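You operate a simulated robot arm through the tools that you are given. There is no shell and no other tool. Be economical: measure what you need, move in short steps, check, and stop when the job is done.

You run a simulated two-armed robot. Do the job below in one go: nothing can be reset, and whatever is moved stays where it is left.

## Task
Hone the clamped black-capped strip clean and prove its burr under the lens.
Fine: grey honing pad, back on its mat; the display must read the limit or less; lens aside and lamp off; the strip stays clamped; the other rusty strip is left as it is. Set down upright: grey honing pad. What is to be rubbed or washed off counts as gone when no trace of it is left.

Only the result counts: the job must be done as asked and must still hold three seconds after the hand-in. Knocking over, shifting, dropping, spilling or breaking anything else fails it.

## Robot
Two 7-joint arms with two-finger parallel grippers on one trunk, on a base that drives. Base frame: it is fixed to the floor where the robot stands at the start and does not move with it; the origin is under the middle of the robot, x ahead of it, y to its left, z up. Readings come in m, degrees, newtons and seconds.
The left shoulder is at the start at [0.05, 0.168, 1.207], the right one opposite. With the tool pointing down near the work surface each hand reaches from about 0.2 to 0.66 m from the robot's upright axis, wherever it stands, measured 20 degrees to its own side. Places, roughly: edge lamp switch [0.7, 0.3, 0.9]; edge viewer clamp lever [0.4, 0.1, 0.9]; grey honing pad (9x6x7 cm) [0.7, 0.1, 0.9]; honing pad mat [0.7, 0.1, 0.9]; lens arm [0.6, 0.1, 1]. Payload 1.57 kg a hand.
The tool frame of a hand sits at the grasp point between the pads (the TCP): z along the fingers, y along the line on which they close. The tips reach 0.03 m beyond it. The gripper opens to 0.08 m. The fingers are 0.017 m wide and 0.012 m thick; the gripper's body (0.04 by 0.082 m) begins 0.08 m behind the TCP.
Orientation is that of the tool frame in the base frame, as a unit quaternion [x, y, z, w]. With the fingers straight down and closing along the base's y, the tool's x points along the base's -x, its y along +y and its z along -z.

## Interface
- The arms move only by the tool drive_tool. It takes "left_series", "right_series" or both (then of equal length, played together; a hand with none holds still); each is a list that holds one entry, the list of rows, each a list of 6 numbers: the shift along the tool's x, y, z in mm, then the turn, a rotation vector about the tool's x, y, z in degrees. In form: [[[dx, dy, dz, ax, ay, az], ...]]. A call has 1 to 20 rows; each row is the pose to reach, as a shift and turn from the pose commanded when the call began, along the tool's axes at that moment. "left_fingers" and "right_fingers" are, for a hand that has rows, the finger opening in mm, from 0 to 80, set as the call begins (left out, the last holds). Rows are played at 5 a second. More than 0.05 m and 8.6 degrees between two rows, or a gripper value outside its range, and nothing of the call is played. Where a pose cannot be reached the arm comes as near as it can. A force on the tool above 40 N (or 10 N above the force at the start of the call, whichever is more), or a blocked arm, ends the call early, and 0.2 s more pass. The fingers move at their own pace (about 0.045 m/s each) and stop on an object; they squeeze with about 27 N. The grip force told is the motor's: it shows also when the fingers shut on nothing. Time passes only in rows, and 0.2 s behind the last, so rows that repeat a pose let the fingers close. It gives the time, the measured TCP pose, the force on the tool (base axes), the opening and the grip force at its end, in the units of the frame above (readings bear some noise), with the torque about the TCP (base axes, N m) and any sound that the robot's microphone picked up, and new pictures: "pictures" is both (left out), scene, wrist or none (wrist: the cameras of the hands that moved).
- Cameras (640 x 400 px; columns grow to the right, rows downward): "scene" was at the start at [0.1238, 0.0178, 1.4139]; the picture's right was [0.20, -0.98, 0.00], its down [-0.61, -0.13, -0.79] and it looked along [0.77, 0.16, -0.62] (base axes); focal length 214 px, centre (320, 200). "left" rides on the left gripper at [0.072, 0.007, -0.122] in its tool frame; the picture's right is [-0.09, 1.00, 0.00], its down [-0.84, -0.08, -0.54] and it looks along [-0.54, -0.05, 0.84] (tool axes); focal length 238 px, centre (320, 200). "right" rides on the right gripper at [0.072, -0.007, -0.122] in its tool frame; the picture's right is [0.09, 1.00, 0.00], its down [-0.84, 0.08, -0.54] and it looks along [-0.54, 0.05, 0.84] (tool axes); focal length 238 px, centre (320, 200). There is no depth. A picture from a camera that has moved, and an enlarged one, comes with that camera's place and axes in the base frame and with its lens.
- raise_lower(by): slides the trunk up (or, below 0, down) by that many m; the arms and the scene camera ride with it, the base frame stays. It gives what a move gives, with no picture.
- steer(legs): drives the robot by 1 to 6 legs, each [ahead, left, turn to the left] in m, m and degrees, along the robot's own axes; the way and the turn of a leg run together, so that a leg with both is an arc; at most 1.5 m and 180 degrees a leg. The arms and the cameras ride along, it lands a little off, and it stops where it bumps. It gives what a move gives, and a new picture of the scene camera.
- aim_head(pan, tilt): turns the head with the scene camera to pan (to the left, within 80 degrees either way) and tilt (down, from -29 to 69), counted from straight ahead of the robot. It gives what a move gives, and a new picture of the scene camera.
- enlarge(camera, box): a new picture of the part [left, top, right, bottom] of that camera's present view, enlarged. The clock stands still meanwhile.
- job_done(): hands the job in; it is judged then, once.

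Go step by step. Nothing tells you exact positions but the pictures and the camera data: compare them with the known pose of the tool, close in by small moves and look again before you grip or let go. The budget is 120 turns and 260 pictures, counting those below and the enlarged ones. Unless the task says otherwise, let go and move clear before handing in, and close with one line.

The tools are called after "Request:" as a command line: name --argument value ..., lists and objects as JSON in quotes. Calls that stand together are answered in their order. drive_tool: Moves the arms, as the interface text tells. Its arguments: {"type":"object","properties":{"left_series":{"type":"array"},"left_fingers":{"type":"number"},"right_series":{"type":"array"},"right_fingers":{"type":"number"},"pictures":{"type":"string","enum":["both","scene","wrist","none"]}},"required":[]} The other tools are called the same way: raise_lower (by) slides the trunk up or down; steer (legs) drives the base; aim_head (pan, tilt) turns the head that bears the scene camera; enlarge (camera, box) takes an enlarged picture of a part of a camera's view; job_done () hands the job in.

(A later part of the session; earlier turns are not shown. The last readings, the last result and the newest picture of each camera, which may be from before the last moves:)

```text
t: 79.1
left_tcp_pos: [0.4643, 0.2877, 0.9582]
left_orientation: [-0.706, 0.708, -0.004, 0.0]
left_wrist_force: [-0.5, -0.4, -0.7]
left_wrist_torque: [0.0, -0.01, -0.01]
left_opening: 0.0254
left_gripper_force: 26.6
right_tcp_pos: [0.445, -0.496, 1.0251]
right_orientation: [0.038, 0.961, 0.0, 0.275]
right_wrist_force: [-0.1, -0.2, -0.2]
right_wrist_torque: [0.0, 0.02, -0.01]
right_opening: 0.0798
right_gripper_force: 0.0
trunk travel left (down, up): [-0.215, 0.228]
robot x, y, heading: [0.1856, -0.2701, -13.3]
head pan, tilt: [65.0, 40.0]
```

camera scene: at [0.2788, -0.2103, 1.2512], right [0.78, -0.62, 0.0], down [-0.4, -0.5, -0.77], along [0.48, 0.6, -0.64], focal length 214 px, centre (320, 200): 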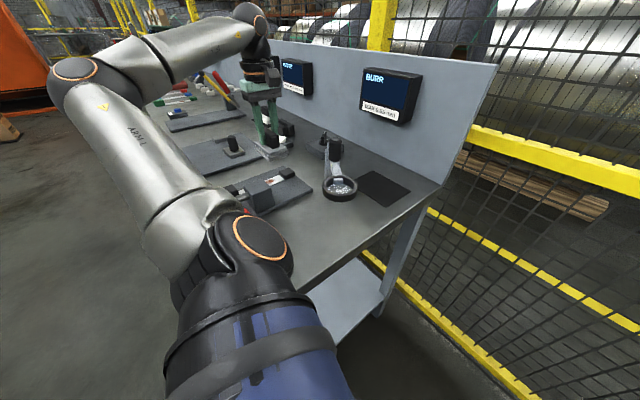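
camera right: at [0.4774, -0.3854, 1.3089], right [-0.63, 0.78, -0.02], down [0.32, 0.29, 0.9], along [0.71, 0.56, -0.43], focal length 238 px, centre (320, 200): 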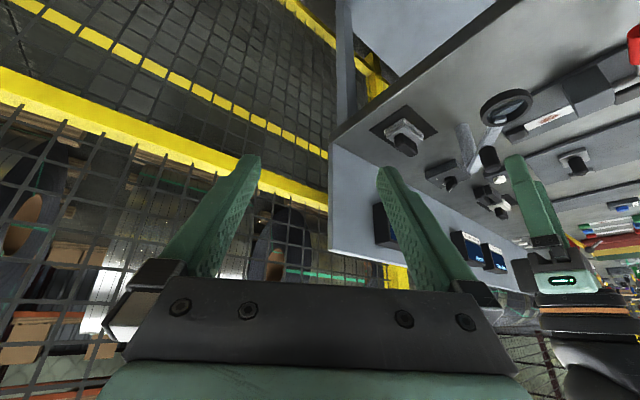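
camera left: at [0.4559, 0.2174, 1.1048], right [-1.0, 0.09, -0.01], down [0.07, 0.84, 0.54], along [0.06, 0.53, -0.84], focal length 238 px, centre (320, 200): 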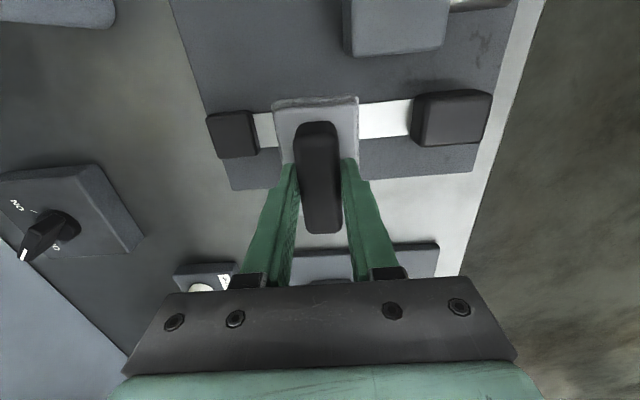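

Request:
drive_tool --left_series '[[[0, 0, 2, 0, 0, 0], [0, 0, 3, 0, 0, 0], [0, 0, 4, 0, 0, 0], [0, 0, 5, 0, 0, 0]]]' --pictures "wrist"

Request:
enlarge --camera "scene" --box '[210, 110, 330, 210]'

```text
t: 80.1
left_tcp_pos: [0.4638, 0.2872, 0.9562]
left_orientation: [-0.707, 0.707, -0.005, 0.004]
left_wrist_force: [2.9, 4.2, 24.6]
left_wrist_torque: [-0.19, 0.52, -0.08]
left_opening: 0.0253
left_gripper_force: 27.0
right_tcp_pos: [0.4436, -0.4976, 1.0268]
right_orientation: [0.038, 0.961, 0.002, 0.275]
right_wrist_force: [0.3, 0.5, -1.3]
right_wrist_torque: [-0.03, 0.02, -0.03]
right_opening: 0.0798
right_gripper_force: 0.0
trunk travel left (down, up): [-0.215, 0.228]
robot x, y, heading: [0.1839, -0.2688, -13.3]
head pan, tilt: [65.0, 40.0]
camera left: at [0.4554, 0.2158, 1.0793], right [-1.0, 0.09, -0.01], down [0.07, 0.84, 0.54], along [0.06, 0.54, -0.84], focal length 238 px, centre (320, 200)
```

left: 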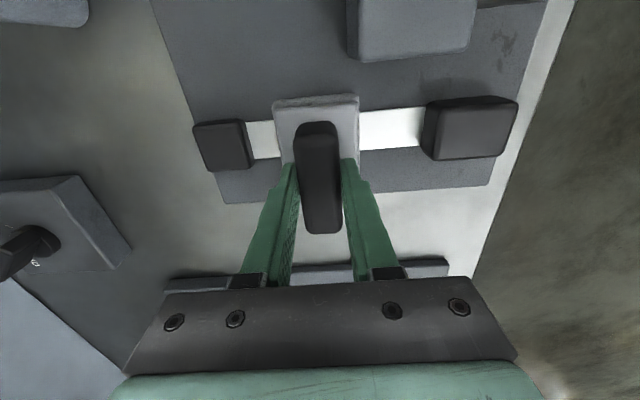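

```text
4.00 times, centred on (270, 160) of scene
camera zoom: at [0.278, -0.212, 1.2517], right [0.78, -0.62, 0.0], down [-0.4, -0.5, -0.77], along [0.48, 0.6, -0.64], focal length 858 px, centre (520, 360)
```

zoom: 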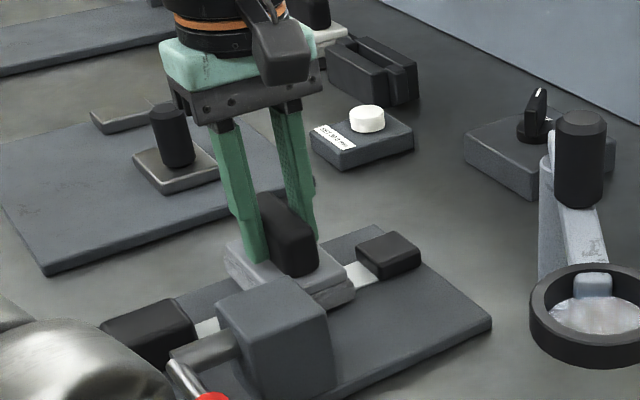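

Contact at 24 N with the strip top at about 0.883. I'll ease slightly and stroke along the strip, staying clear of the caps.

Request:
drive_tool --left_series '[[[0, 0, -0.7, 0, 0, 0], [0, -7, -0.7, 0, 0, 0], [0, -14, -0.7, 0, 0, 0], [0, -7, -0.7, 0, 0, 0], [0, 2, -0.7, 0, 0, 0], [0, 11, -0.7, 0, 0, 0], [0, 20, -0.7, 0, 0, 0], [0, 11, -0.7, 0, 0, 0], [0, 2, -0.7, 0, 0, 0], [0, -7, -0.7, 0, 0, 0], [0, -14, -0.7, 0, 0, 0], [0, -7, -0.7, 0, 0, 0], [0, 2, -0.7, 0, 0, 0], [0, 11, -0.7, 0, 0, 0], [0, 20, -0.7, 0, 0, 0], [0, 11, -0.7, 0, 0, 0], [0, 2, -0.7, 0, 0, 0], [0, -7, -0.7, 0, 0, 0], [0, -14, -0.7, 0, 0, 0], [0, 0, -0.7, 0, 0, 0]]]' --pictures "none"

```text
t: 84.3
left_tcp_pos: [0.4661, 0.2846, 0.9541]
left_orientation: [-0.705, 0.709, -0.007, 0.002]
left_wrist_force: [8.7, 1.2, 21.3]
left_wrist_torque: [-0.07, 0.07, 0.05]
left_opening: 0.0252
left_gripper_force: 27.3
right_tcp_pos: [0.4444, -0.4972, 1.0253]
right_orientation: [0.039, 0.961, 0.001, 0.275]
right_wrist_force: [-0.5, 0.0, 0.6]
right_wrist_torque: [0.0, 0.0, 0.0]
right_opening: 0.08
right_gripper_force: 0.0
trunk travel left (down, up): [-0.215, 0.228]
robot x, y, heading: [0.1881, -0.2693, -13.4]
head pan, tilt: [65.0, 40.0]
```

I'll lift the pad and inspect the strip.

Request:
drive_tool --left_series '[[[0, 0, -15, 0, 0, 0], [0, 0, -45, 0, 0, 0], [-30, -20, -80, 0, 0, 0], [-70, -40, -80, 0, 0, 0]]]' --pictures "wrist"

Request:
enlarge --camera "scene" --box '[210, 110, 330, 210]'

Request:
enlarge --camera "left" --box '[220, 40, 560, 250]'

```text
refused: row 3 steps farther than a row can; nothing moved
```

```text
4.00 times, centred on (270, 160) of scene
camera zoom: at [0.2787, -0.2124, 1.2514], right [0.78, -0.62, 0.0], down [-0.4, -0.5, -0.77], along [0.48, 0.6, -0.64], focal length 858 px, centre (520, 360)
```

zoom: 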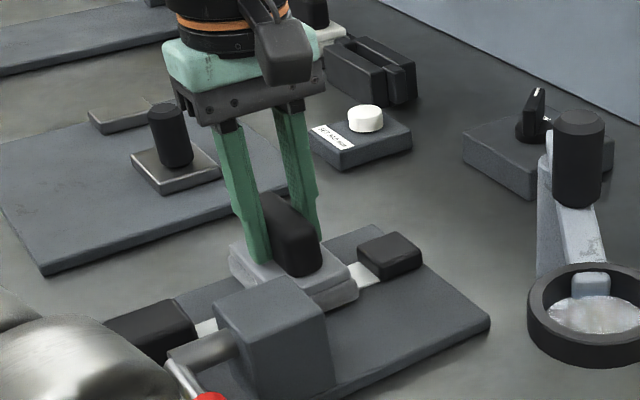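

```text
1.88 times, centred on (390, 145) of left
camera zoom: at [0.4575, 0.2143, 1.0789], right [-1.0, 0.1, -0.01], down [0.07, 0.84, 0.54], along [0.06, 0.53, -0.84], focal length 449 px, centre (188, 304)
```

zoom: 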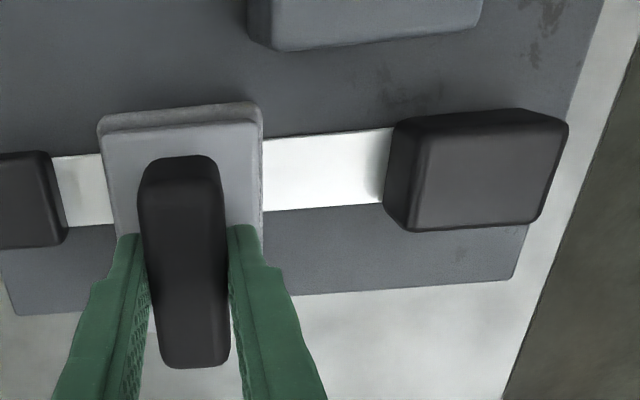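

Request:
drive_tool --left_series '[[[0, 0, -15, 0, 0, 0], [0, 0, -45, 0, 0, 0], [-30, -10, -75, 0, 0, 0], [-65, -30, -80, 0, 0, 0], [-90, -50, -80, 0, 0, 0]]]' --pictures "none"

Request:
enlarge --camera "scene" --box '[210, 110, 330, 210]'

Request:
enlarge --camera "left" --box '[220, 0, 560, 250]'

```text
t: 85.5
left_tcp_pos: [0.5127, 0.3786, 1.0314]
left_orientation: [-0.707, 0.707, -0.005, -0.001]
left_wrist_force: [-0.6, 0.0, -1.1]
left_wrist_torque: [0.0, -0.03, 0.0]
left_opening: 0.0253
left_gripper_force: 27.5
right_tcp_pos: [0.4451, -0.4948, 1.0251]
right_orientation: [0.038, 0.961, 0.001, 0.274]
right_wrist_force: [0.8, 0.8, 0.0]
right_wrist_torque: [0.0, -0.05, -0.01]
right_opening: 0.0801
right_gripper_force: 0.0
trunk travel left (down, up): [-0.215, 0.228]
robot x, y, heading: [0.1898, -0.2733, -13.5]
head pan, tilt: [65.0, 40.0]
```

```text
4.00 times, centred on (270, 160) of scene
camera zoom: at [0.279, -0.2101, 1.2511], right [0.78, -0.62, 0.0], down [-0.4, -0.5, -0.77], along [0.47, 0.6, -0.64], focal length 858 px, centre (520, 360)
```

zoom: 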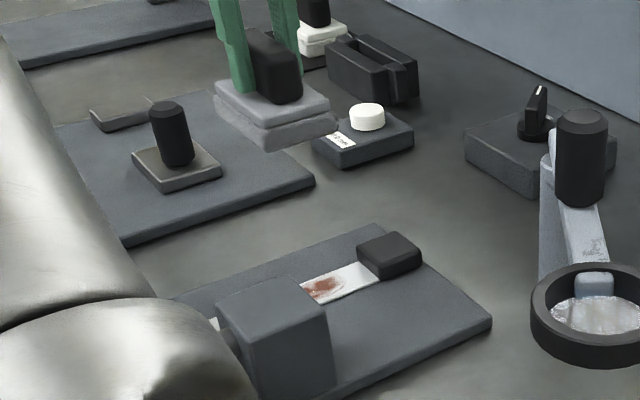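

```text
1.60 times, centred on (390, 125) of left
camera zoom: at [0.5054, 0.3081, 1.1552], right [-1.0, 0.09, -0.01], down [0.08, 0.84, 0.53], along [0.06, 0.53, -0.84], focal length 381 px, centre (208, 320)
```

zoom: 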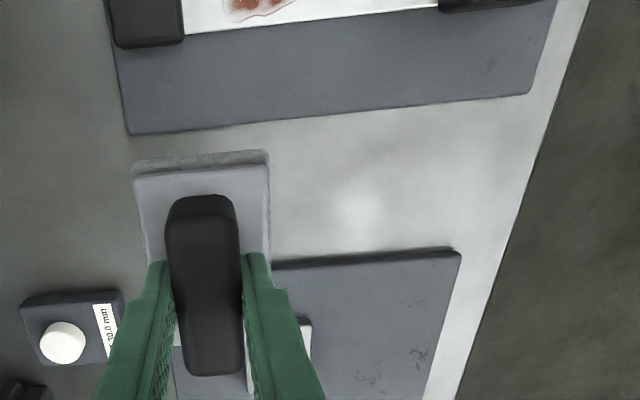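

The rust is fading but not gone, so more strokes are needed. Going back and rubbing more.

Request:
drive_tool --left_series '[[[35, 25, 0, 0, 0, 0], [70, 48, 0, 0, 0, 0], [92, 48, 30, 0, 0, 0], [92, 48, 65, 0, 0, 0], [92, 48, 74, 0, 0, 0], [92, 48, 77, 0, 0, 0], [92, 34, 77, 0, 0, 0], [92, 50, 77, 0, 0, 0], [92, 66, 77, 0, 0, 0], [92, 50, 77, 0, 0, 0], [92, 34, 77, 0, 0, 0], [92, 50, 77, 0, 0, 0], [92, 66, 77, 0, 0, 0], [92, 50, 77, 0, 0, 0], [92, 34, 77, 0, 0, 0], [92, 50, 77, 0, 0, 0], [92, 66, 77, 0, 0, 0], [92, 50, 77, 0, 0, 0], [92, 34, 77, 0, 0, 0], [92, 48, 77, 0, 0, 0]]]' --pictures "none"

```text
t: 89.7
left_tcp_pos: [0.4659, 0.2868, 0.9568]
left_orientation: [-0.707, 0.707, -0.005, 0.0]
left_wrist_force: [0.4, 0.6, -0.8]
left_wrist_torque: [-0.01, -0.01, 0.0]
left_opening: 0.0252
left_gripper_force: 26.9
right_tcp_pos: [0.4438, -0.497, 1.0251]
right_orientation: [0.038, 0.961, 0.0, 0.274]
right_wrist_force: [-0.2, 0.6, 0.3]
right_wrist_torque: [0.01, 0.03, 0.02]
right_opening: 0.0799
right_gripper_force: 0.0
trunk travel left (down, up): [-0.215, 0.228]
robot x, y, heading: [0.1908, -0.266, -13.5]
head pan, tilt: [65.0, 40.0]
```

Not quite in contact that time; I'll lower 3.5 mm and stroke.

Request:
drive_tool --left_series '[[[0, 0, 2, 0, 0, 0], [0, 0, 3.5, 0, 0, 0], [0, -13, 3.5, 0, 0, 0], [0, 3, 3.5, 0, 0, 0], [0, 19, 3.5, 0, 0, 0], [0, 3, 3.5, 0, 0, 0], [0, -13, 3.5, 0, 0, 0], [0, 3, 3.5, 0, 0, 0], [0, 19, 3.5, 0, 0, 0], [0, 3, 3.5, 0, 0, 0], [0, -13, 3.5, 0, 0, 0], [0, 3, 3.5, 0, 0, 0], [0, 19, 3.5, 0, 0, 0], [0, 3, 3.5, 0, 0, 0], [0, -13, 3.5, 0, 0, 0], [0, 3, 3.5, 0, 0, 0], [0, 19, 3.5, 0, 0, 0], [0, 3, 3.5, 0, 0, 0], [0, -13, 3.5, 0, 0, 0], [0, 0, 3.5, 0, 0, 0]]]' --pictures "none"

Request:
drive_tool --left_series '[[[0, -13, 0, 0, 0, 0], [0, 3, 0, 0, 0, 0], [0, 19, 0, 0, 0, 0], [0, 3, 0, 0, 0, 0], [0, -13, 0, 0, 0, 0], [0, 3, 0, 0, 0, 0], [0, 19, 0, 0, 0, 0], [0, 3, 0, 0, 0, 0], [0, -13, 0, 0, 0, 0], [0, 3, 0, 0, 0, 0], [0, 19, 0, 0, 0, 0], [0, 3, 0, 0, 0, 0], [0, -13, 0, 0, 0, 0], [0, 3, 0, 0, 0, 0], [0, 19, 0, 0, 0, 0], [0, 3, 0, 0, 0, 0], [0, -13, 0, 0, 0, 0], [0, 3, 0, 0, 0, 0], [0, 19, 0, 0, 0, 0], [0, 0, 0, 0, 0, 0]]]' --pictures "none"

```text
t: 93.9
left_tcp_pos: [0.4665, 0.2846, 0.9536]
left_orientation: [-0.706, 0.708, -0.006, 0.002]
left_wrist_force: [6.1, 0.8, 12.6]
left_wrist_torque: [0.02, 0.04, -0.05]
left_opening: 0.0255
left_gripper_force: 27.3
right_tcp_pos: [0.4448, -0.4972, 1.0247]
right_orientation: [0.039, 0.961, 0.001, 0.275]
right_wrist_force: [-0.3, -0.1, 0.3]
right_wrist_torque: [-0.01, -0.01, -0.04]
right_opening: 0.0802
right_gripper_force: 0.1
trunk travel left (down, up): [-0.215, 0.228]
robot x, y, heading: [0.1906, -0.2659, -13.3]
head pan, tilt: [65.0, 40.0]
```

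```text
t: 98.1
left_tcp_pos: [0.4634, 0.2861, 0.9537]
left_orientation: [-0.707, 0.707, -0.003, 0.0]
left_wrist_force: [-3.7, 0.2, 11.0]
left_wrist_torque: [0.08, 0.41, 0.0]
left_opening: 0.0255
left_gripper_force: 27.2
right_tcp_pos: [0.4452, -0.4969, 1.0262]
right_orientation: [0.038, 0.961, 0.002, 0.275]
right_wrist_force: [-0.4, -0.7, 0.8]
right_wrist_torque: [-0.01, 0.0, 0.01]
right_opening: 0.08
right_gripper_force: 0.1
trunk travel left (down, up): [-0.215, 0.228]
robot x, y, heading: [0.1864, -0.2712, -13.1]
head pan, tilt: [65.0, 40.0]
```

Two sets done with 11–13 N. I'll lift and check.

Request:
drive_tool --left_series '[[[0, 0, -15, 0, 0, 0], [0, 0, -45, 0, 0, 0], [-30, -10, -75, 0, 0, 0], [-60, -10, -80, 0, 0, 0]]]' --pictures "none"

Request:
enlarge --camera "scene" --box '[260, 150, 310, 190]'

Request:
enlarge --camera "left" --box '[200, 0, 500, 180]'

```text
t: 99.1
left_tcp_pos: [0.4754, 0.3454, 1.0313]
left_orientation: [-0.707, 0.708, -0.005, -0.001]
left_wrist_force: [-0.5, -0.3, 0.2]
left_wrist_torque: [-0.01, 0.01, 0.01]
left_opening: 0.0254
left_gripper_force: 27.6
right_tcp_pos: [0.445, -0.4959, 1.0245]
right_orientation: [0.038, 0.961, 0.0, 0.275]
right_wrist_force: [1.1, -0.2, -0.4]
right_wrist_torque: [0.0, -0.05, 0.02]
right_opening: 0.08
right_gripper_force: 0.0
trunk travel left (down, up): [-0.215, 0.228]
robot x, y, heading: [0.1868, -0.266, -13.1]
head pan, tilt: [65.0, 40.0]
```

```text
10.00 times, centred on (285, 170) of scene
camera zoom: at [0.2789, -0.2101, 1.2512], right [0.78, -0.62, 0.0], down [-0.4, -0.5, -0.77], along [0.47, 0.6, -0.64], focal length 2145 px, centre (670, 500)
```

zoom: 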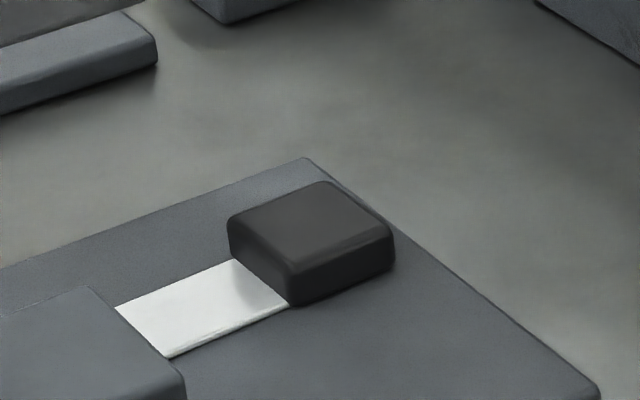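

```text
2.13 times, centred on (350, 90) of left
camera zoom: at [0.4675, 0.2753, 1.1559], right [-1.0, 0.09, -0.01], down [0.08, 0.84, 0.54], along [0.06, 0.53, -0.84], focal length 508 px, centre (256, 435)
```

zoom: 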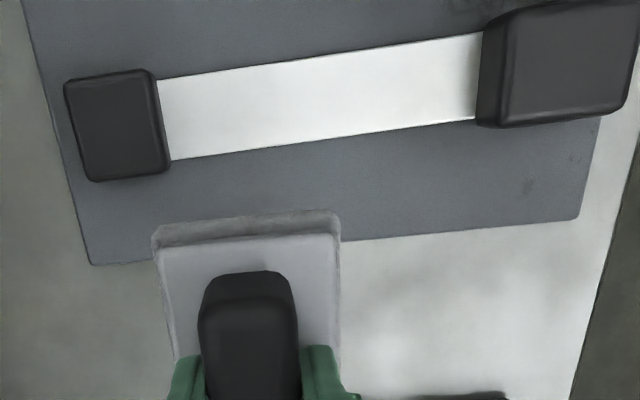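

The strip is clean with no trace left. I'll return the pad to its mat by the same route.

Request:
drive_tool --left_series '[[[25, -25, 0, 0, 0, 0], [45, -60, 0, 0, 0, 0], [55, -100, 0, 0, 0, 0], [57, -140, 0, 0, 0, 0], [65, -175, 0, 0, 0, 0], [82, -205, 0, 0, 0, 0], [122, -225, 0, 0, 0, 0], [162, -235, 0, 0, 0, 0], [202, -240, 0, 0, 0, 0], [240, -245, 0, 0, 0, 0], [272.5, -250, 0, 0, 0, 0], [272.5, -250, 0, 0, 0, 0], [272.5, -250, 40, 0, 0, 0], [272.5, -250, 70, 0, 0, 0], [272.5, -250, 80, 0, 0, 0]]]' --pictures "wrist"

Request:
aim_head --pan 35 --tilt 42

```text
t: 102.3
left_tcp_pos: [0.7244, 0.0729, 0.9556]
left_orientation: [-0.706, 0.708, -0.006, 0.0]
left_wrist_force: [-0.3, 0.1, -0.6]
left_wrist_torque: [-0.03, 0.0, -0.01]
left_opening: 0.0253
left_gripper_force: 27.3
right_tcp_pos: [0.4443, -0.4958, 1.0257]
right_orientation: [0.038, 0.961, 0.001, 0.274]
right_wrist_force: [0.3, 1.2, -0.3]
right_wrist_torque: [-0.01, -0.01, -0.03]
right_opening: 0.0801
right_gripper_force: 0.0
trunk travel left (down, up): [-0.215, 0.228]
robot x, y, heading: [0.1875, -0.2698, -13.2]
head pan, tilt: [65.0, 40.0]
camera left: at [0.7177, 0.0017, 1.0797], right [-1.0, 0.09, -0.01], down [0.07, 0.84, 0.54], along [0.06, 0.53, -0.84], focal length 238 px, centre (320, 200)
```

left: 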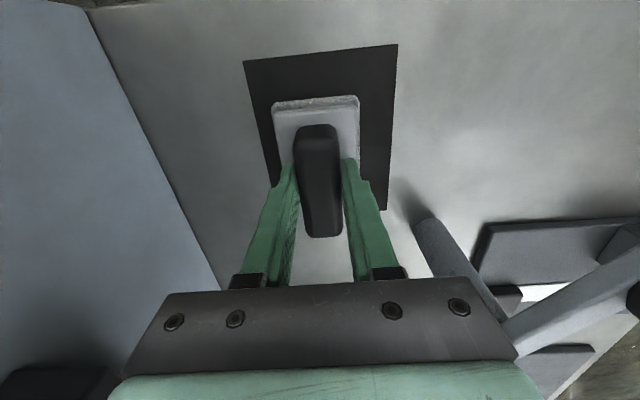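

```text
t: 103.3
left_tcp_pos: [0.7251, 0.0726, 0.9558]
left_orientation: [-0.706, 0.708, -0.006, -0.001]
left_wrist_force: [0.8, 0.2, -0.9]
left_wrist_torque: [-0.02, 0.0, 0.04]
left_opening: 0.0251
left_gripper_force: 26.8
right_tcp_pos: [0.4447, -0.4952, 1.0253]
right_orientation: [0.038, 0.961, 0.001, 0.275]
right_wrist_force: [0.4, 0.8, -0.3]
right_wrist_torque: [0.0, 0.02, -0.01]
right_opening: 0.0801
right_gripper_force: 0.1
trunk travel left (down, up): [-0.215, 0.228]
robot x, y, heading: [0.1857, -0.2672, -13.4]
head pan, tilt: [35.0, 42.0]
camera scene: at [0.3037, -0.2461, 1.2483], right [0.37, -0.93, 0.0], down [-0.62, -0.25, -0.74], along [0.69, 0.28, -0.67], focal length 214 px, centre (320, 200)
```

scene: 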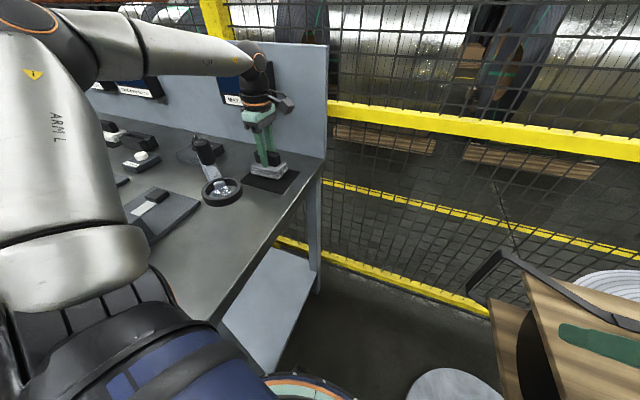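

The pad is over its mat. I'll nudge 3 mm to centre it, lower to contact, then release.

Request:
drive_tool --left_series '[[[0, 3, 4, 0, 0, 0], [0, 3, 8, 0, 0, 0], [0, 3, 10, 0, 0, 0], [0, 3, 12, 0, 0, 0]]]' --pictures "none"

```text
t: 104.3
left_tcp_pos: [0.7225, 0.0735, 0.9448]
left_orientation: [-0.706, 0.708, -0.005, 0.0]
left_wrist_force: [0.8, 0.0, -1.4]
left_wrist_torque: [-0.02, 0.01, -0.02]
left_opening: 0.0251
left_gripper_force: 27.3
right_tcp_pos: [0.4434, -0.4959, 1.0262]
right_orientation: [0.039, 0.961, 0.0, 0.274]
right_wrist_force: [-0.6, -0.3, 0.2]
right_wrist_torque: [0.04, 0.01, -0.01]
right_opening: 0.08
right_gripper_force: 0.0
trunk travel left (down, up): [-0.215, 0.228]
robot x, y, heading: [0.1863, -0.2695, -13.5]
head pan, tilt: [35.0, 42.0]
```

Request:
drive_tool --left_series '[[[0, 0, 1, 0, 0, 0], [0, 0, 2, 0, 0, 0], [0, 0, 2.5, 0, 0, 0]]]' --pictures "none"

```text
t: 105.1
left_tcp_pos: [0.722, 0.0728, 0.942]
left_orientation: [-0.706, 0.708, -0.005, 0.0]
left_wrist_force: [-0.8, 2.2, 2.1]
left_wrist_torque: [0.22, 0.1, -0.05]
left_opening: 0.025
left_gripper_force: 26.7
right_tcp_pos: [0.4443, -0.4958, 1.0249]
right_orientation: [0.038, 0.961, 0.001, 0.275]
right_wrist_force: [-0.6, -0.1, 0.1]
right_wrist_torque: [-0.02, 0.01, 0.0]
right_opening: 0.0801
right_gripper_force: 0.1
trunk travel left (down, up): [-0.215, 0.228]
robot x, y, heading: [0.1867, -0.2686, -13.4]
head pan, tilt: [35.0, 42.0]
```

Contact begins (about 2–3 N). Opening, then rising straight up.

Request:
drive_tool --left_series '[[[0, 0, 0, 0, 0, 0], [0, 0, 0, 0, 0, 0], [0, 0, 0, 0, 0, 0], [0, 0, 0, 0, 0, 0], [0, 0, 0, 0, 0, 0], [0, 0, -25, 0, 0, 0], [0, 0, -60, 0, 0, 0], [0, 0, -100, 0, 0, 0], [0, 0, -125, 0, 0, 0]]]' --left_fingers 75 --pictures "both"

Request:
enlarge --camera "scene" --box '[160, 110, 320, 230]'

```text
t: 107.1
left_tcp_pos: [0.7224, 0.0736, 1.0661]
left_orientation: [-0.707, 0.708, -0.005, 0.0]
left_wrist_force: [-0.1, -0.2, -0.5]
left_wrist_torque: [0.02, -0.03, 0.0]
left_opening: 0.0749
left_gripper_force: 0.0
right_tcp_pos: [0.4438, -0.4962, 1.0251]
right_orientation: [0.039, 0.961, 0.0, 0.275]
right_wrist_force: [-0.9, -0.1, 1.0]
right_wrist_torque: [0.03, 0.01, 0.02]
right_opening: 0.08
right_gripper_force: 0.1
trunk travel left (down, up): [-0.215, 0.228]
robot x, y, heading: [0.1859, -0.2686, -13.3]
head pan, tilt: [35.0, 42.0]
camera scene: at [0.3036, -0.2463, 1.2483], right [0.37, -0.93, 0.0], down [-0.62, -0.25, -0.74], along [0.69, 0.27, -0.67], focal length 214 px, centre (320, 200)
camera left: at [0.7142, 0.0027, 1.1908], right [-1.0, 0.09, -0.01], down [0.08, 0.84, 0.54], along [0.06, 0.53, -0.84], focal length 238 px, centre (320, 200)
```

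scene: 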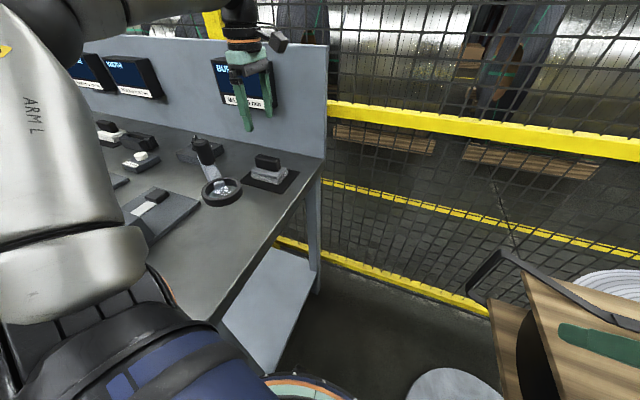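
left: 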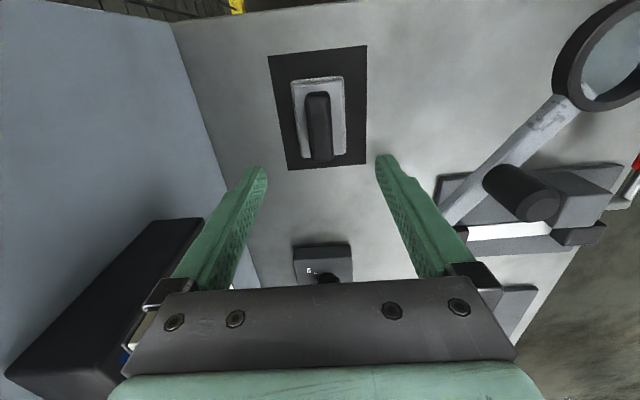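

```text
3.33 times, centred on (240, 170) of scene
camera zoom: at [0.3036, -0.2463, 1.2483], right [0.37, -0.93, 0.0], down [-0.62, -0.25, -0.74], along [0.69, 0.27, -0.67], focal length 715 px, centre (587, 300)
```

zoom: 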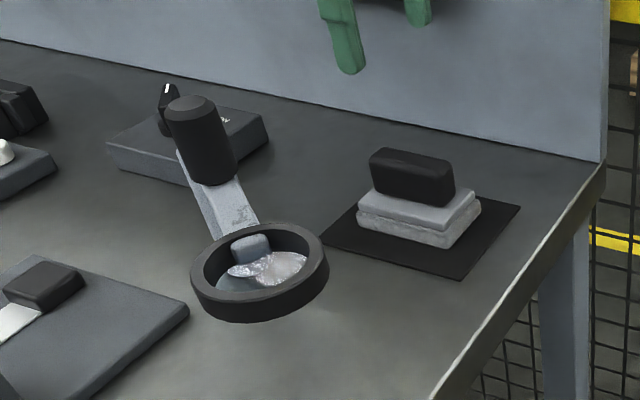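

The pad sits upright on its mat. Next are the lamp switch (about (0.74, 0.354)) and the lens, best done from the bench's front. I'll raise the hand and drive round.

Request:
drive_tool --left_series '[[[0, 0, -40, 0, 0, 0], [0, 20, -80, 0, 0, 0], [0, 50, -100, 0, 0, 0], [0, 90, -100, 0, 0, 0]]]' --pictures "none"

Request:
steer --legs '[[-0.292, -0.069, 0], [-0.099, 0.418, 0], [0, 0, -18]]'

```text
t: 108.1
left_tcp_pos: [0.6306, 0.0742, 1.1649]
left_orientation: [-0.706, 0.708, -0.005, 0.0]
left_wrist_force: [0.7, 0.4, 0.5]
left_wrist_torque: [0.0, -0.03, -0.03]
left_opening: 0.0753
left_gripper_force: 0.1
right_tcp_pos: [0.4438, -0.4945, 1.0255]
right_orientation: [0.038, 0.961, 0.001, 0.275]
right_wrist_force: [0.2, 0.7, 0.1]
right_wrist_torque: [0.03, 0.0, 0.01]
right_opening: 0.0798
right_gripper_force: 0.0
trunk travel left (down, up): [-0.215, 0.228]
robot x, y, heading: [0.1879, -0.2691, -13.3]
head pan, tilt: [35.0, 42.0]
```

```text
t: 115.0
left_tcp_pos: [0.4136, 0.3515, 1.166]
left_orientation: [-0.587, 0.809, -0.005, -0.001]
left_wrist_force: [0.1, 0.2, -1.2]
left_wrist_torque: [-0.01, 0.0, 0.04]
left_opening: 0.0751
left_gripper_force: 0.1
right_tcp_pos: [0.0591, -0.1326, 1.0251]
right_orientation: [0.189, 0.943, -0.043, 0.272]
right_wrist_force: [-0.2, 0.0, -0.8]
right_wrist_torque: [0.0, 0.0, 0.01]
right_opening: 0.0802
right_gripper_force: 0.0
trunk travel left (down, up): [-0.215, 0.228]
robot x, y, heading: [-0.1126, 0.1612, -31.4]
head pan, tilt: [35.0, 42.0]
camera scene: at [0.003, 0.1487, 1.2483], right [0.06, -1.0, 0.0], down [-0.67, -0.04, -0.74], along [0.74, 0.05, -0.67], focal length 214 px, centre (320, 200)
```

scene: 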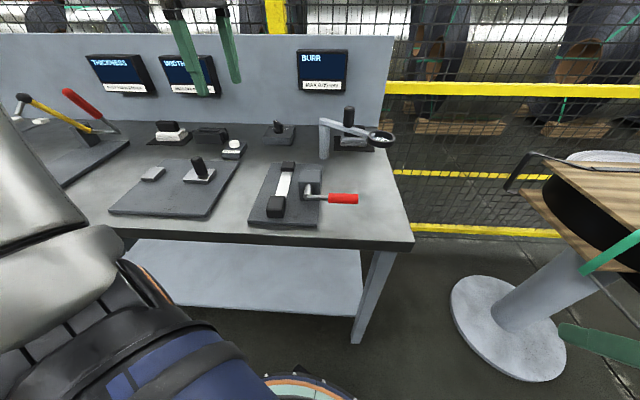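

Good view from here. Advancing toward the bench front.

Request:
steer --legs '[[0.145, 0.089, 0]]'

Request:
enlarge --camera "scene" --box '[220, 80, 420, 220]'

```text
t: 116.4
left_tcp_pos: [0.5831, 0.3535, 1.1658]
left_orientation: [-0.587, 0.81, -0.005, -0.001]
left_wrist_force: [-0.6, 0.0, -0.3]
left_wrist_torque: [0.02, 0.01, -0.02]
left_opening: 0.075
left_gripper_force: 0.0
right_tcp_pos: [0.2292, -0.1297, 1.0245]
right_orientation: [0.189, 0.943, -0.042, 0.271]
right_wrist_force: [1.1, 0.1, -0.3]
right_wrist_torque: [0.02, -0.01, 0.02]
right_opening: 0.0802
right_gripper_force: 0.1
trunk travel left (down, up): [-0.215, 0.228]
robot x, y, heading: [0.0566, 0.1682, -31.7]
head pan, tilt: [35.0, 42.0]
camera scene: at [0.1731, 0.1498, 1.2482], right [0.06, -1.0, 0.0], down [-0.67, -0.04, -0.74], along [0.74, 0.05, -0.67], focal length 214 px, centre (320, 200)
```

scene: 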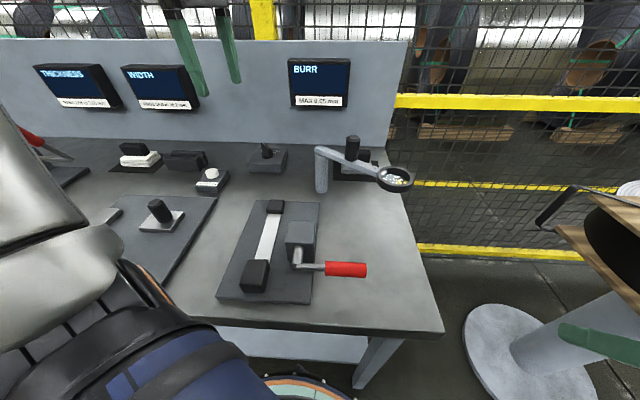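

```text
2.86 times, centred on (320, 150) of scene
camera zoom: at [0.1731, 0.1498, 1.2482], right [0.06, -1.0, 0.0], down [-0.67, -0.04, -0.74], along [0.74, 0.05, -0.67], focal length 613 px, centre (320, 343)
```

zoom: 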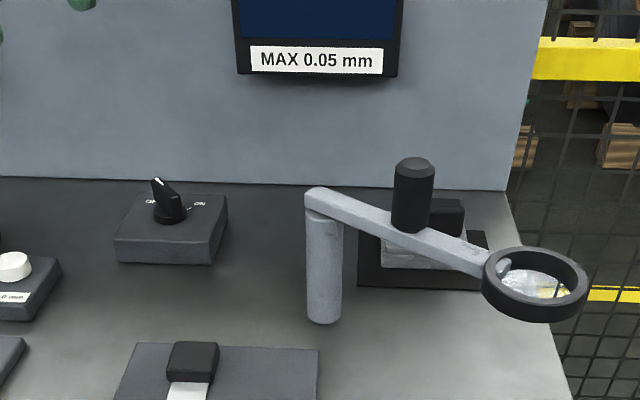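

I'm at (0.057, 0.168), heading -31.7°. The switch is a pointer knob resting at OFF (left), with ON to the right. I'll bring the left hand near for a close look.

Request:
drive_tool --left_series '[[[15, -30, 30, 0, 0, 0], [25, -55, 60, 0, 0, 0], [30, -70, 86, 0, 0, 0]]]' --pictures "wrist"

Request:
enlarge --camera "left" --box '[180, 60, 420, 220]'

```text
t: 117.2
left_tcp_pos: [0.6418, 0.3028, 1.0792]
left_orientation: [-0.587, 0.81, -0.004, -0.001]
left_wrist_force: [0.1, -0.7, 0.8]
left_wrist_torque: [0.0, 0.02, -0.03]
left_opening: 0.0747
left_gripper_force: 0.1
right_tcp_pos: [0.2283, -0.1307, 1.0254]
right_orientation: [0.188, 0.943, -0.042, 0.272]
right_wrist_force: [0.4, -0.1, -0.4]
right_wrist_torque: [-0.01, 0.02, -0.01]
right_opening: 0.08
right_gripper_force: 0.0
trunk travel left (down, up): [-0.215, 0.228]
robot x, y, heading: [0.0578, 0.1634, -31.2]
head pan, tilt: [35.0, 42.0]
camera left: at [0.612, 0.2365, 1.2031], right [-0.92, 0.4, -0.01], down [0.33, 0.78, 0.54], along [0.22, 0.49, -0.84], focal length 238 px, centre (320, 200)
```

left: 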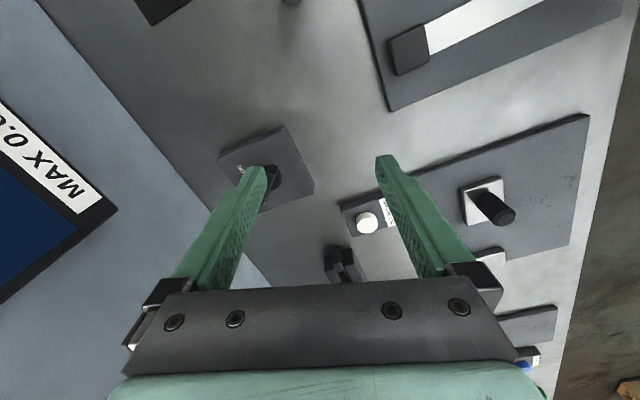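

```text
2.50 times, centred on (300, 140) of left
camera zoom: at [0.612, 0.2365, 1.2031], right [-0.92, 0.4, -0.01], down [0.33, 0.78, 0.54], along [0.22, 0.49, -0.84], focal length 596 px, centre (370, 350)
```

zoom: 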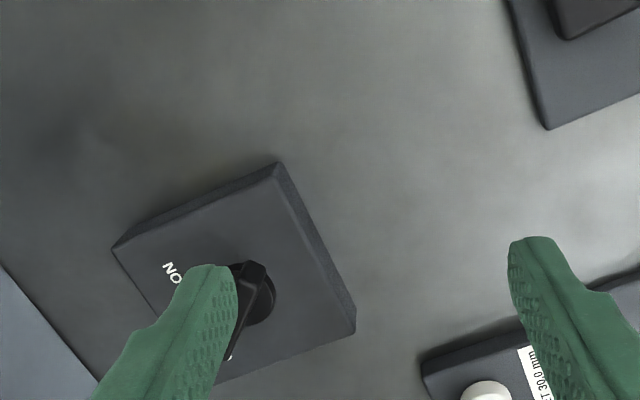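

The knob is at about (0.727, 0.343) with the pointer at +36° (OFF) and ON at about -33°. I'll inch the base 3 cm closer, then align the fingers across the pointer.

Request:
steer --legs '[[0.03, 0.019, 0]]'

Request:
drive_tool --left_series '[[[8, -5, 0, 0, 0, 6], [16, -8, 0, 0, 0, 12], [5, -10, 10, 0, 0, 18], [0, -20, 20, 0, 0, 24], [-5, -30, 30, 0, 0, 30], [-10, -35, 40, 0, 0, 36]]]' --pictures "wrist"

```text
t: 118.2
left_tcp_pos: [0.6497, 0.3041, 1.0881]
left_orientation: [-0.589, 0.808, -0.008, 0.004]
left_wrist_force: [0.4, 0.1, 0.1]
left_wrist_torque: [0.0, 0.03, -0.03]
left_opening: 0.0751
left_gripper_force: 0.0
right_tcp_pos: [0.2412, -0.1302, 1.0273]
right_orientation: [0.186, 0.941, -0.04, 0.278]
right_wrist_force: [0.3, 0.2, 0.0]
right_wrist_torque: [0.02, 0.01, 0.02]
right_opening: 0.0802
right_gripper_force: 0.1
trunk travel left (down, up): [-0.215, 0.228]
robot x, y, heading: [0.0758, 0.1633, -31.1]
head pan, tilt: [35.0, 42.0]
stopped in leg 1: the robot was blocked; the commanded pose is now the measured one
camera scene: at [0.1801, 0.1498, 1.2501], right [0.07, -1.0, 0.0], down [-0.66, -0.05, -0.75], along [0.75, 0.05, -0.66], focal length 214 px, centre (320, 200)
```

scene: 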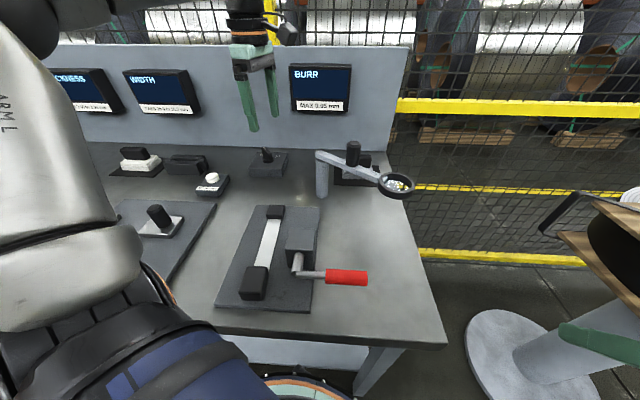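

```text
t: 119.6
left_tcp_pos: [0.6851, 0.3018, 1.0506]
left_orientation: [-0.308, 0.951, -0.009, 0.01]
left_wrist_force: [0.4, -0.1, -0.2]
left_wrist_torque: [-0.01, 0.0, 0.01]
left_opening: 0.0751
left_gripper_force: 0.2
right_tcp_pos: [0.2389, -0.1299, 1.0278]
right_orientation: [0.187, 0.941, -0.04, 0.281]
right_wrist_force: [0.8, 0.1, 0.1]
right_wrist_torque: [0.03, -0.02, -0.01]
right_opening: 0.0801
right_gripper_force: 0.0
trunk travel left (down, up): [-0.215, 0.228]
robot x, y, heading: [0.0757, 0.1692, -30.9]
head pan, tilt: [35.0, 42.0]
camera left: at [0.6205, 0.2664, 1.1734], right [-0.51, 0.86, -0.02], down [0.71, 0.43, 0.56], along [0.49, 0.27, -0.83], focal length 238 px, centre (320, 200)
```

left: 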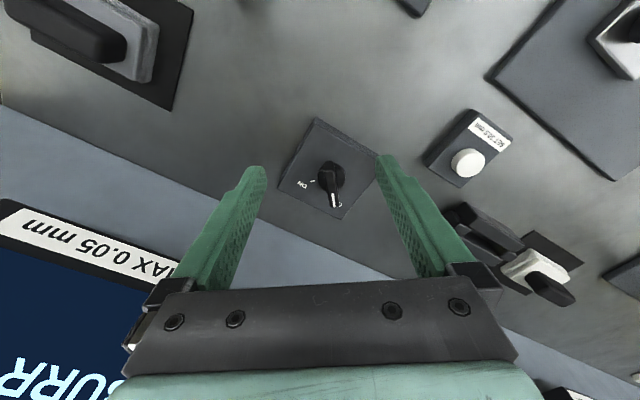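

The fingers now straddle the pointer direction. I'll back off the slight bench contact and zoom in on the knob.

Request:
steer --legs '[[-0.01, -0.006, 0]]'

Request:
enlarge --camera "left" --box '[240, 100, 420, 240]'

```text
t: 120.3
left_tcp_pos: [0.6893, 0.3019, 1.0417]
left_orientation: [-0.309, 0.951, -0.006, 0.001]
left_wrist_force: [-0.1, -0.1, 0.6]
left_wrist_torque: [0.01, -0.03, -0.01]
left_opening: 0.0752
left_gripper_force: 0.2
right_tcp_pos: [0.242, -0.1299, 1.0248]
right_orientation: [0.187, 0.943, -0.042, 0.272]
right_wrist_force: [-0.1, -0.8, 1.5]
right_wrist_torque: [0.0, 0.01, 0.01]
right_opening: 0.0801
right_gripper_force: 0.1
trunk travel left (down, up): [-0.215, 0.228]
robot x, y, heading: [0.0697, 0.1646, -31.0]
head pan, tilt: [35.0, 42.0]
camera scene: at [0.1846, 0.1499, 1.2488], right [0.07, -1.0, 0.0], down [-0.67, -0.04, -0.74], along [0.74, 0.05, -0.67], focal length 214 px, centre (320, 200)
```

scene: 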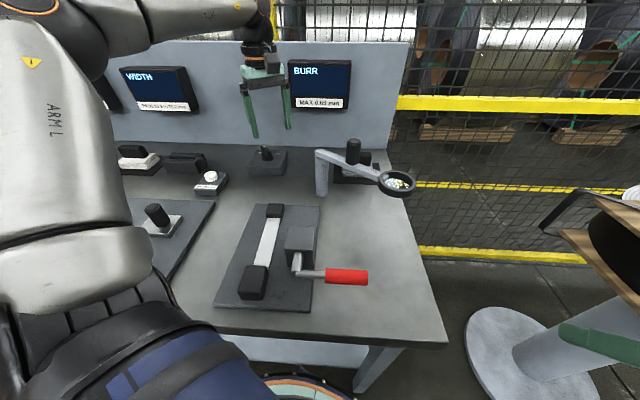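

```text
2.86 times, centred on (330, 170) of left
camera zoom: at [0.6263, 0.2659, 1.1643], right [-0.51, 0.86, -0.01], down [0.72, 0.43, 0.54], along [0.47, 0.27, -0.84], focal length 681 px, centre (291, 286)
```

zoom: 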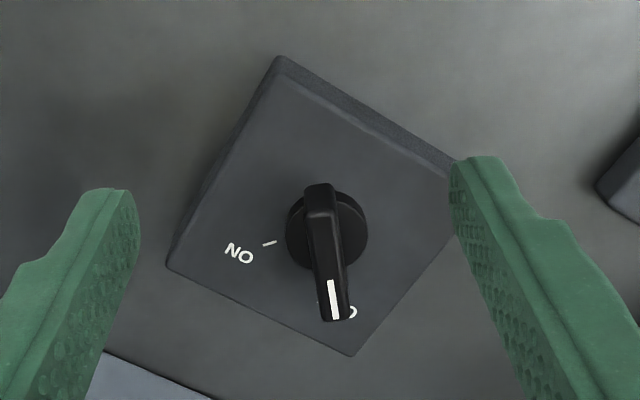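

The knob centre is at about (0.7385, 0.3475), bar thickness 12 mm, angle about 38°. I'll move above it and check.

Request:
drive_tool --left_series '[[[-22, 3, 10, 0, 0, 0], [-44, 6, 25, 0, 0, 0], [-66, 8, 40, 0, 0, 0], [-66, 8, 55, 0, 0, 0]]]' --pictures "wrist"

Request:
enlarge --camera "scene" --box '[210, 80, 350, 200]'

```text
t: 121.3
left_tcp_pos: [0.7384, 0.3472, 0.9846]
left_orientation: [-0.307, 0.952, -0.006, 0.001]
left_wrist_force: [-0.5, -0.5, -0.5]
left_wrist_torque: [0.03, 0.03, 0.03]
left_opening: 0.0751
left_gripper_force: 0.0
right_tcp_pos: [0.2418, -0.1302, 1.0262]
right_orientation: [0.188, 0.943, -0.043, 0.272]
right_wrist_force: [-0.1, 0.2, -0.4]
right_wrist_torque: [0.01, -0.01, 0.01]
right_opening: 0.0799
right_gripper_force: 0.1
trunk travel left (down, up): [-0.215, 0.228]
robot x, y, heading: [0.0677, 0.164, -31.3]
head pan, tilt: [35.0, 42.0]
camera left: at [0.6752, 0.3105, 1.1083], right [-0.51, 0.86, -0.01], down [0.72, 0.43, 0.54], along [0.47, 0.27, -0.84], focal length 238 px, centre (320, 200)
```

left: 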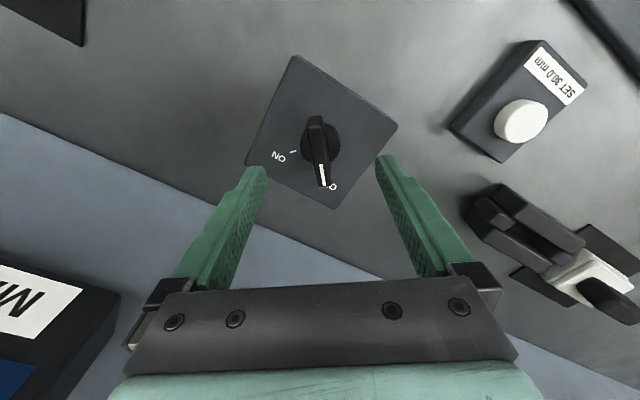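

```text
3.33 times, centred on (280, 140) of scene
camera zoom: at [0.1847, 0.15, 1.2483], right [0.07, -1.0, 0.0], down [-0.67, -0.04, -0.74], along [0.74, 0.05, -0.67], focal length 715 px, centre (453, 400)
```

zoom: 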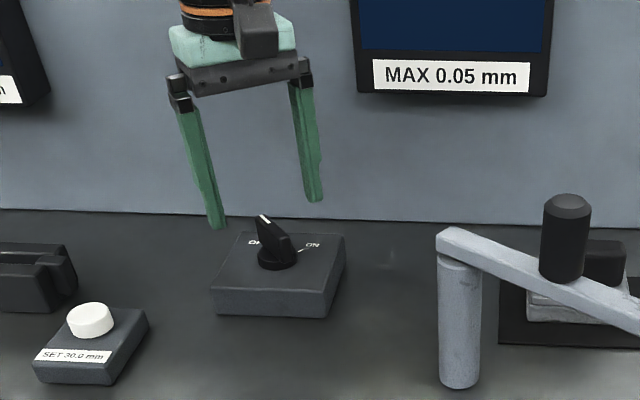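

Aligned. Descending to about z 0.948.

Request:
drive_tool --left_series '[[[2, 0, 12, 0, 0, 0], [2, 0, 24, 0, 0, 0], [2, 0, 31, 0, 0, 0], [2, 0, 37, 0, 0, 0]]]' --pictures "wrist"

Request:
enlarge --camera "scene" --box '[230, 110, 310, 180]'

```text
t: 122.3
left_tcp_pos: [0.7365, 0.3443, 0.9476]
left_orientation: [-0.309, 0.951, -0.006, 0.002]
left_wrist_force: [0.2, -0.8, 0.3]
left_wrist_torque: [0.01, -0.03, -0.02]
left_opening: 0.0749
left_gripper_force: 0.1
right_tcp_pos: [0.2419, -0.1304, 1.0249]
right_orientation: [0.187, 0.943, -0.041, 0.272]
right_wrist_force: [0.4, -1.0, -0.9]
right_wrist_torque: [0.03, 0.0, -0.05]
right_opening: 0.0799
right_gripper_force: 0.1
trunk travel left (down, up): [-0.215, 0.228]
robot x, y, heading: [0.0666, 0.1639, -31.4]
head pan, tilt: [35.0, 42.0]
camera left: at [0.6738, 0.309, 1.0717], right [-0.51, 0.86, -0.01], down [0.72, 0.43, 0.54], along [0.47, 0.27, -0.84], focal length 238 px, centre (320, 200)
```

left: 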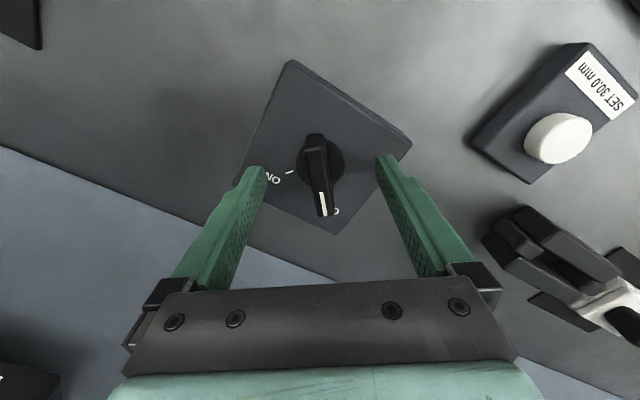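

```text
5.71 times, centred on (270, 145) of scene
camera zoom: at [0.1847, 0.15, 1.2483], right [0.07, -1.0, 0.0], down [-0.67, -0.04, -0.74], along [0.74, 0.05, -0.67], focal length 1226 px, centre (606, 514)
```

zoom: 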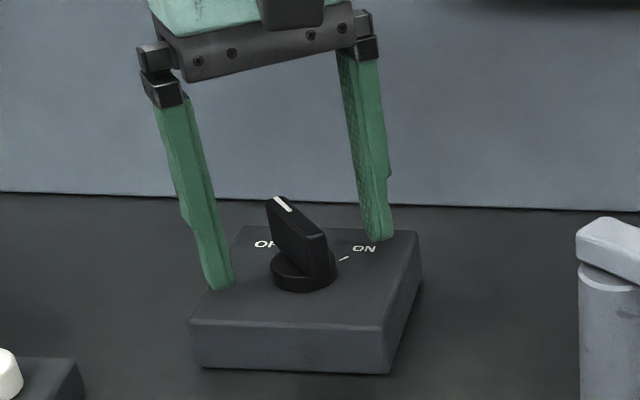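

The fingers straddle the bar well. Closing on it.

Request:
drive_tool --left_series '[[[0, 0, 0, 0, 0, 0], [0, 0, 0, 0, 0, 0], [0, 0, 0, 0, 0, 0], [0, 0, 0, 0, 0, 0], [0, 0, 0, 0, 0, 0], [0, 0, 0, 0, 0, 0]]]' --left_fingers 8 --pictures "wrist"

```text
t: 123.7
left_tcp_pos: [0.7368, 0.3452, 0.9479]
left_orientation: [-0.31, 0.951, -0.004, 0.001]
left_wrist_force: [-2.6, 2.6, -0.1]
left_wrist_torque: [0.17, 0.09, -0.02]
left_opening: 0.0334
left_gripper_force: 41.6
right_tcp_pos: [0.2422, -0.1321, 1.0251]
right_orientation: [0.187, 0.943, -0.041, 0.272]
right_wrist_force: [0.0, -0.8, 0.3]
right_wrist_torque: [0.03, -0.02, -0.01]
right_opening: 0.08
right_gripper_force: 0.0
trunk travel left (down, up): [-0.215, 0.228]
robot x, y, heading: [0.0695, 0.1649, -31.0]
head pan, tilt: [35.0, 42.0]
camera left: at [0.6737, 0.3093, 1.0718], right [-0.51, 0.86, -0.01], down [0.72, 0.43, 0.54], along [0.47, 0.27, -0.84], focal length 238 px, centre (320, 200)
```

left: 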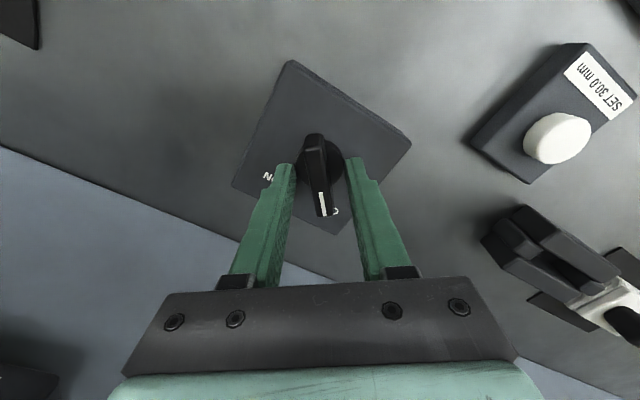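

The fingers closed on the round disc. I'll open, go up 9 mm to catch just the bar, and close again.

Request:
drive_tool --left_series '[[[0, 0, 0, 0, 0, 0], [0, 0, 0, 0, 0, 0], [0, 0, -9, 0, 0, 0], [0, 0, -9, 0, 0, 0]]]' --left_fingers 45 --pictures "none"

Request:
drive_tool --left_series '[[[0, 0, 0, 0, 0, 0], [0, 0, 0, 0, 0, 0], [0, 0, 0, 0, 0, 0], [0, 0, 0, 0, 0, 0], [0, 0, 0, 0, 0, 0]]]' --left_fingers 6 --pictures "wrist"

```text
t: 124.7
left_tcp_pos: [0.7366, 0.3454, 0.9578]
left_orientation: [-0.309, 0.951, -0.005, 0.001]
left_wrist_force: [0.0, -0.1, -0.2]
left_wrist_torque: [-0.01, 0.01, 0.01]
left_opening: 0.0449
left_gripper_force: 0.0
right_tcp_pos: [0.2431, -0.1302, 1.0249]
right_orientation: [0.187, 0.943, -0.041, 0.272]
right_wrist_force: [0.2, 0.0, 0.0]
right_wrist_torque: [-0.02, 0.0, 0.0]
right_opening: 0.08
right_gripper_force: 0.1
trunk travel left (down, up): [-0.215, 0.228]
robot x, y, heading: [0.0682, 0.1644, -31.1]
head pan, tilt: [35.0, 42.0]
```

```text
t: 125.9
left_tcp_pos: [0.7353, 0.346, 0.9583]
left_orientation: [-0.308, 0.951, -0.006, 0.002]
left_wrist_force: [-0.7, 2.5, 3.1]
left_wrist_torque: [0.59, 0.22, 0.07]
left_opening: 0.0124
left_gripper_force: 29.6
right_tcp_pos: [0.2422, -0.1299, 1.0255]
right_orientation: [0.186, 0.943, -0.041, 0.272]
right_wrist_force: [0.4, -0.4, -0.2]
right_wrist_torque: [0.0, -0.05, 0.01]
right_opening: 0.0804
right_gripper_force: 0.1
trunk travel left (down, up): [-0.215, 0.228]
robot x, y, heading: [0.0696, 0.1636, -31.3]
head pan, tilt: [35.0, 42.0]
camera left: at [0.6738, 0.3094, 1.0811], right [-0.51, 0.86, -0.01], down [0.72, 0.43, 0.54], along [0.47, 0.27, -0.84], focal length 238 px, centre (320, 200)
```

left: 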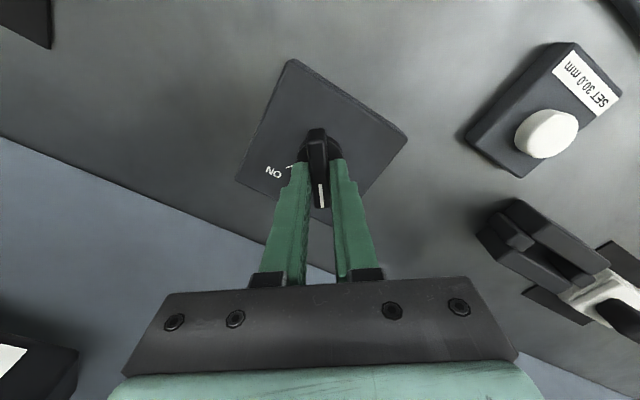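

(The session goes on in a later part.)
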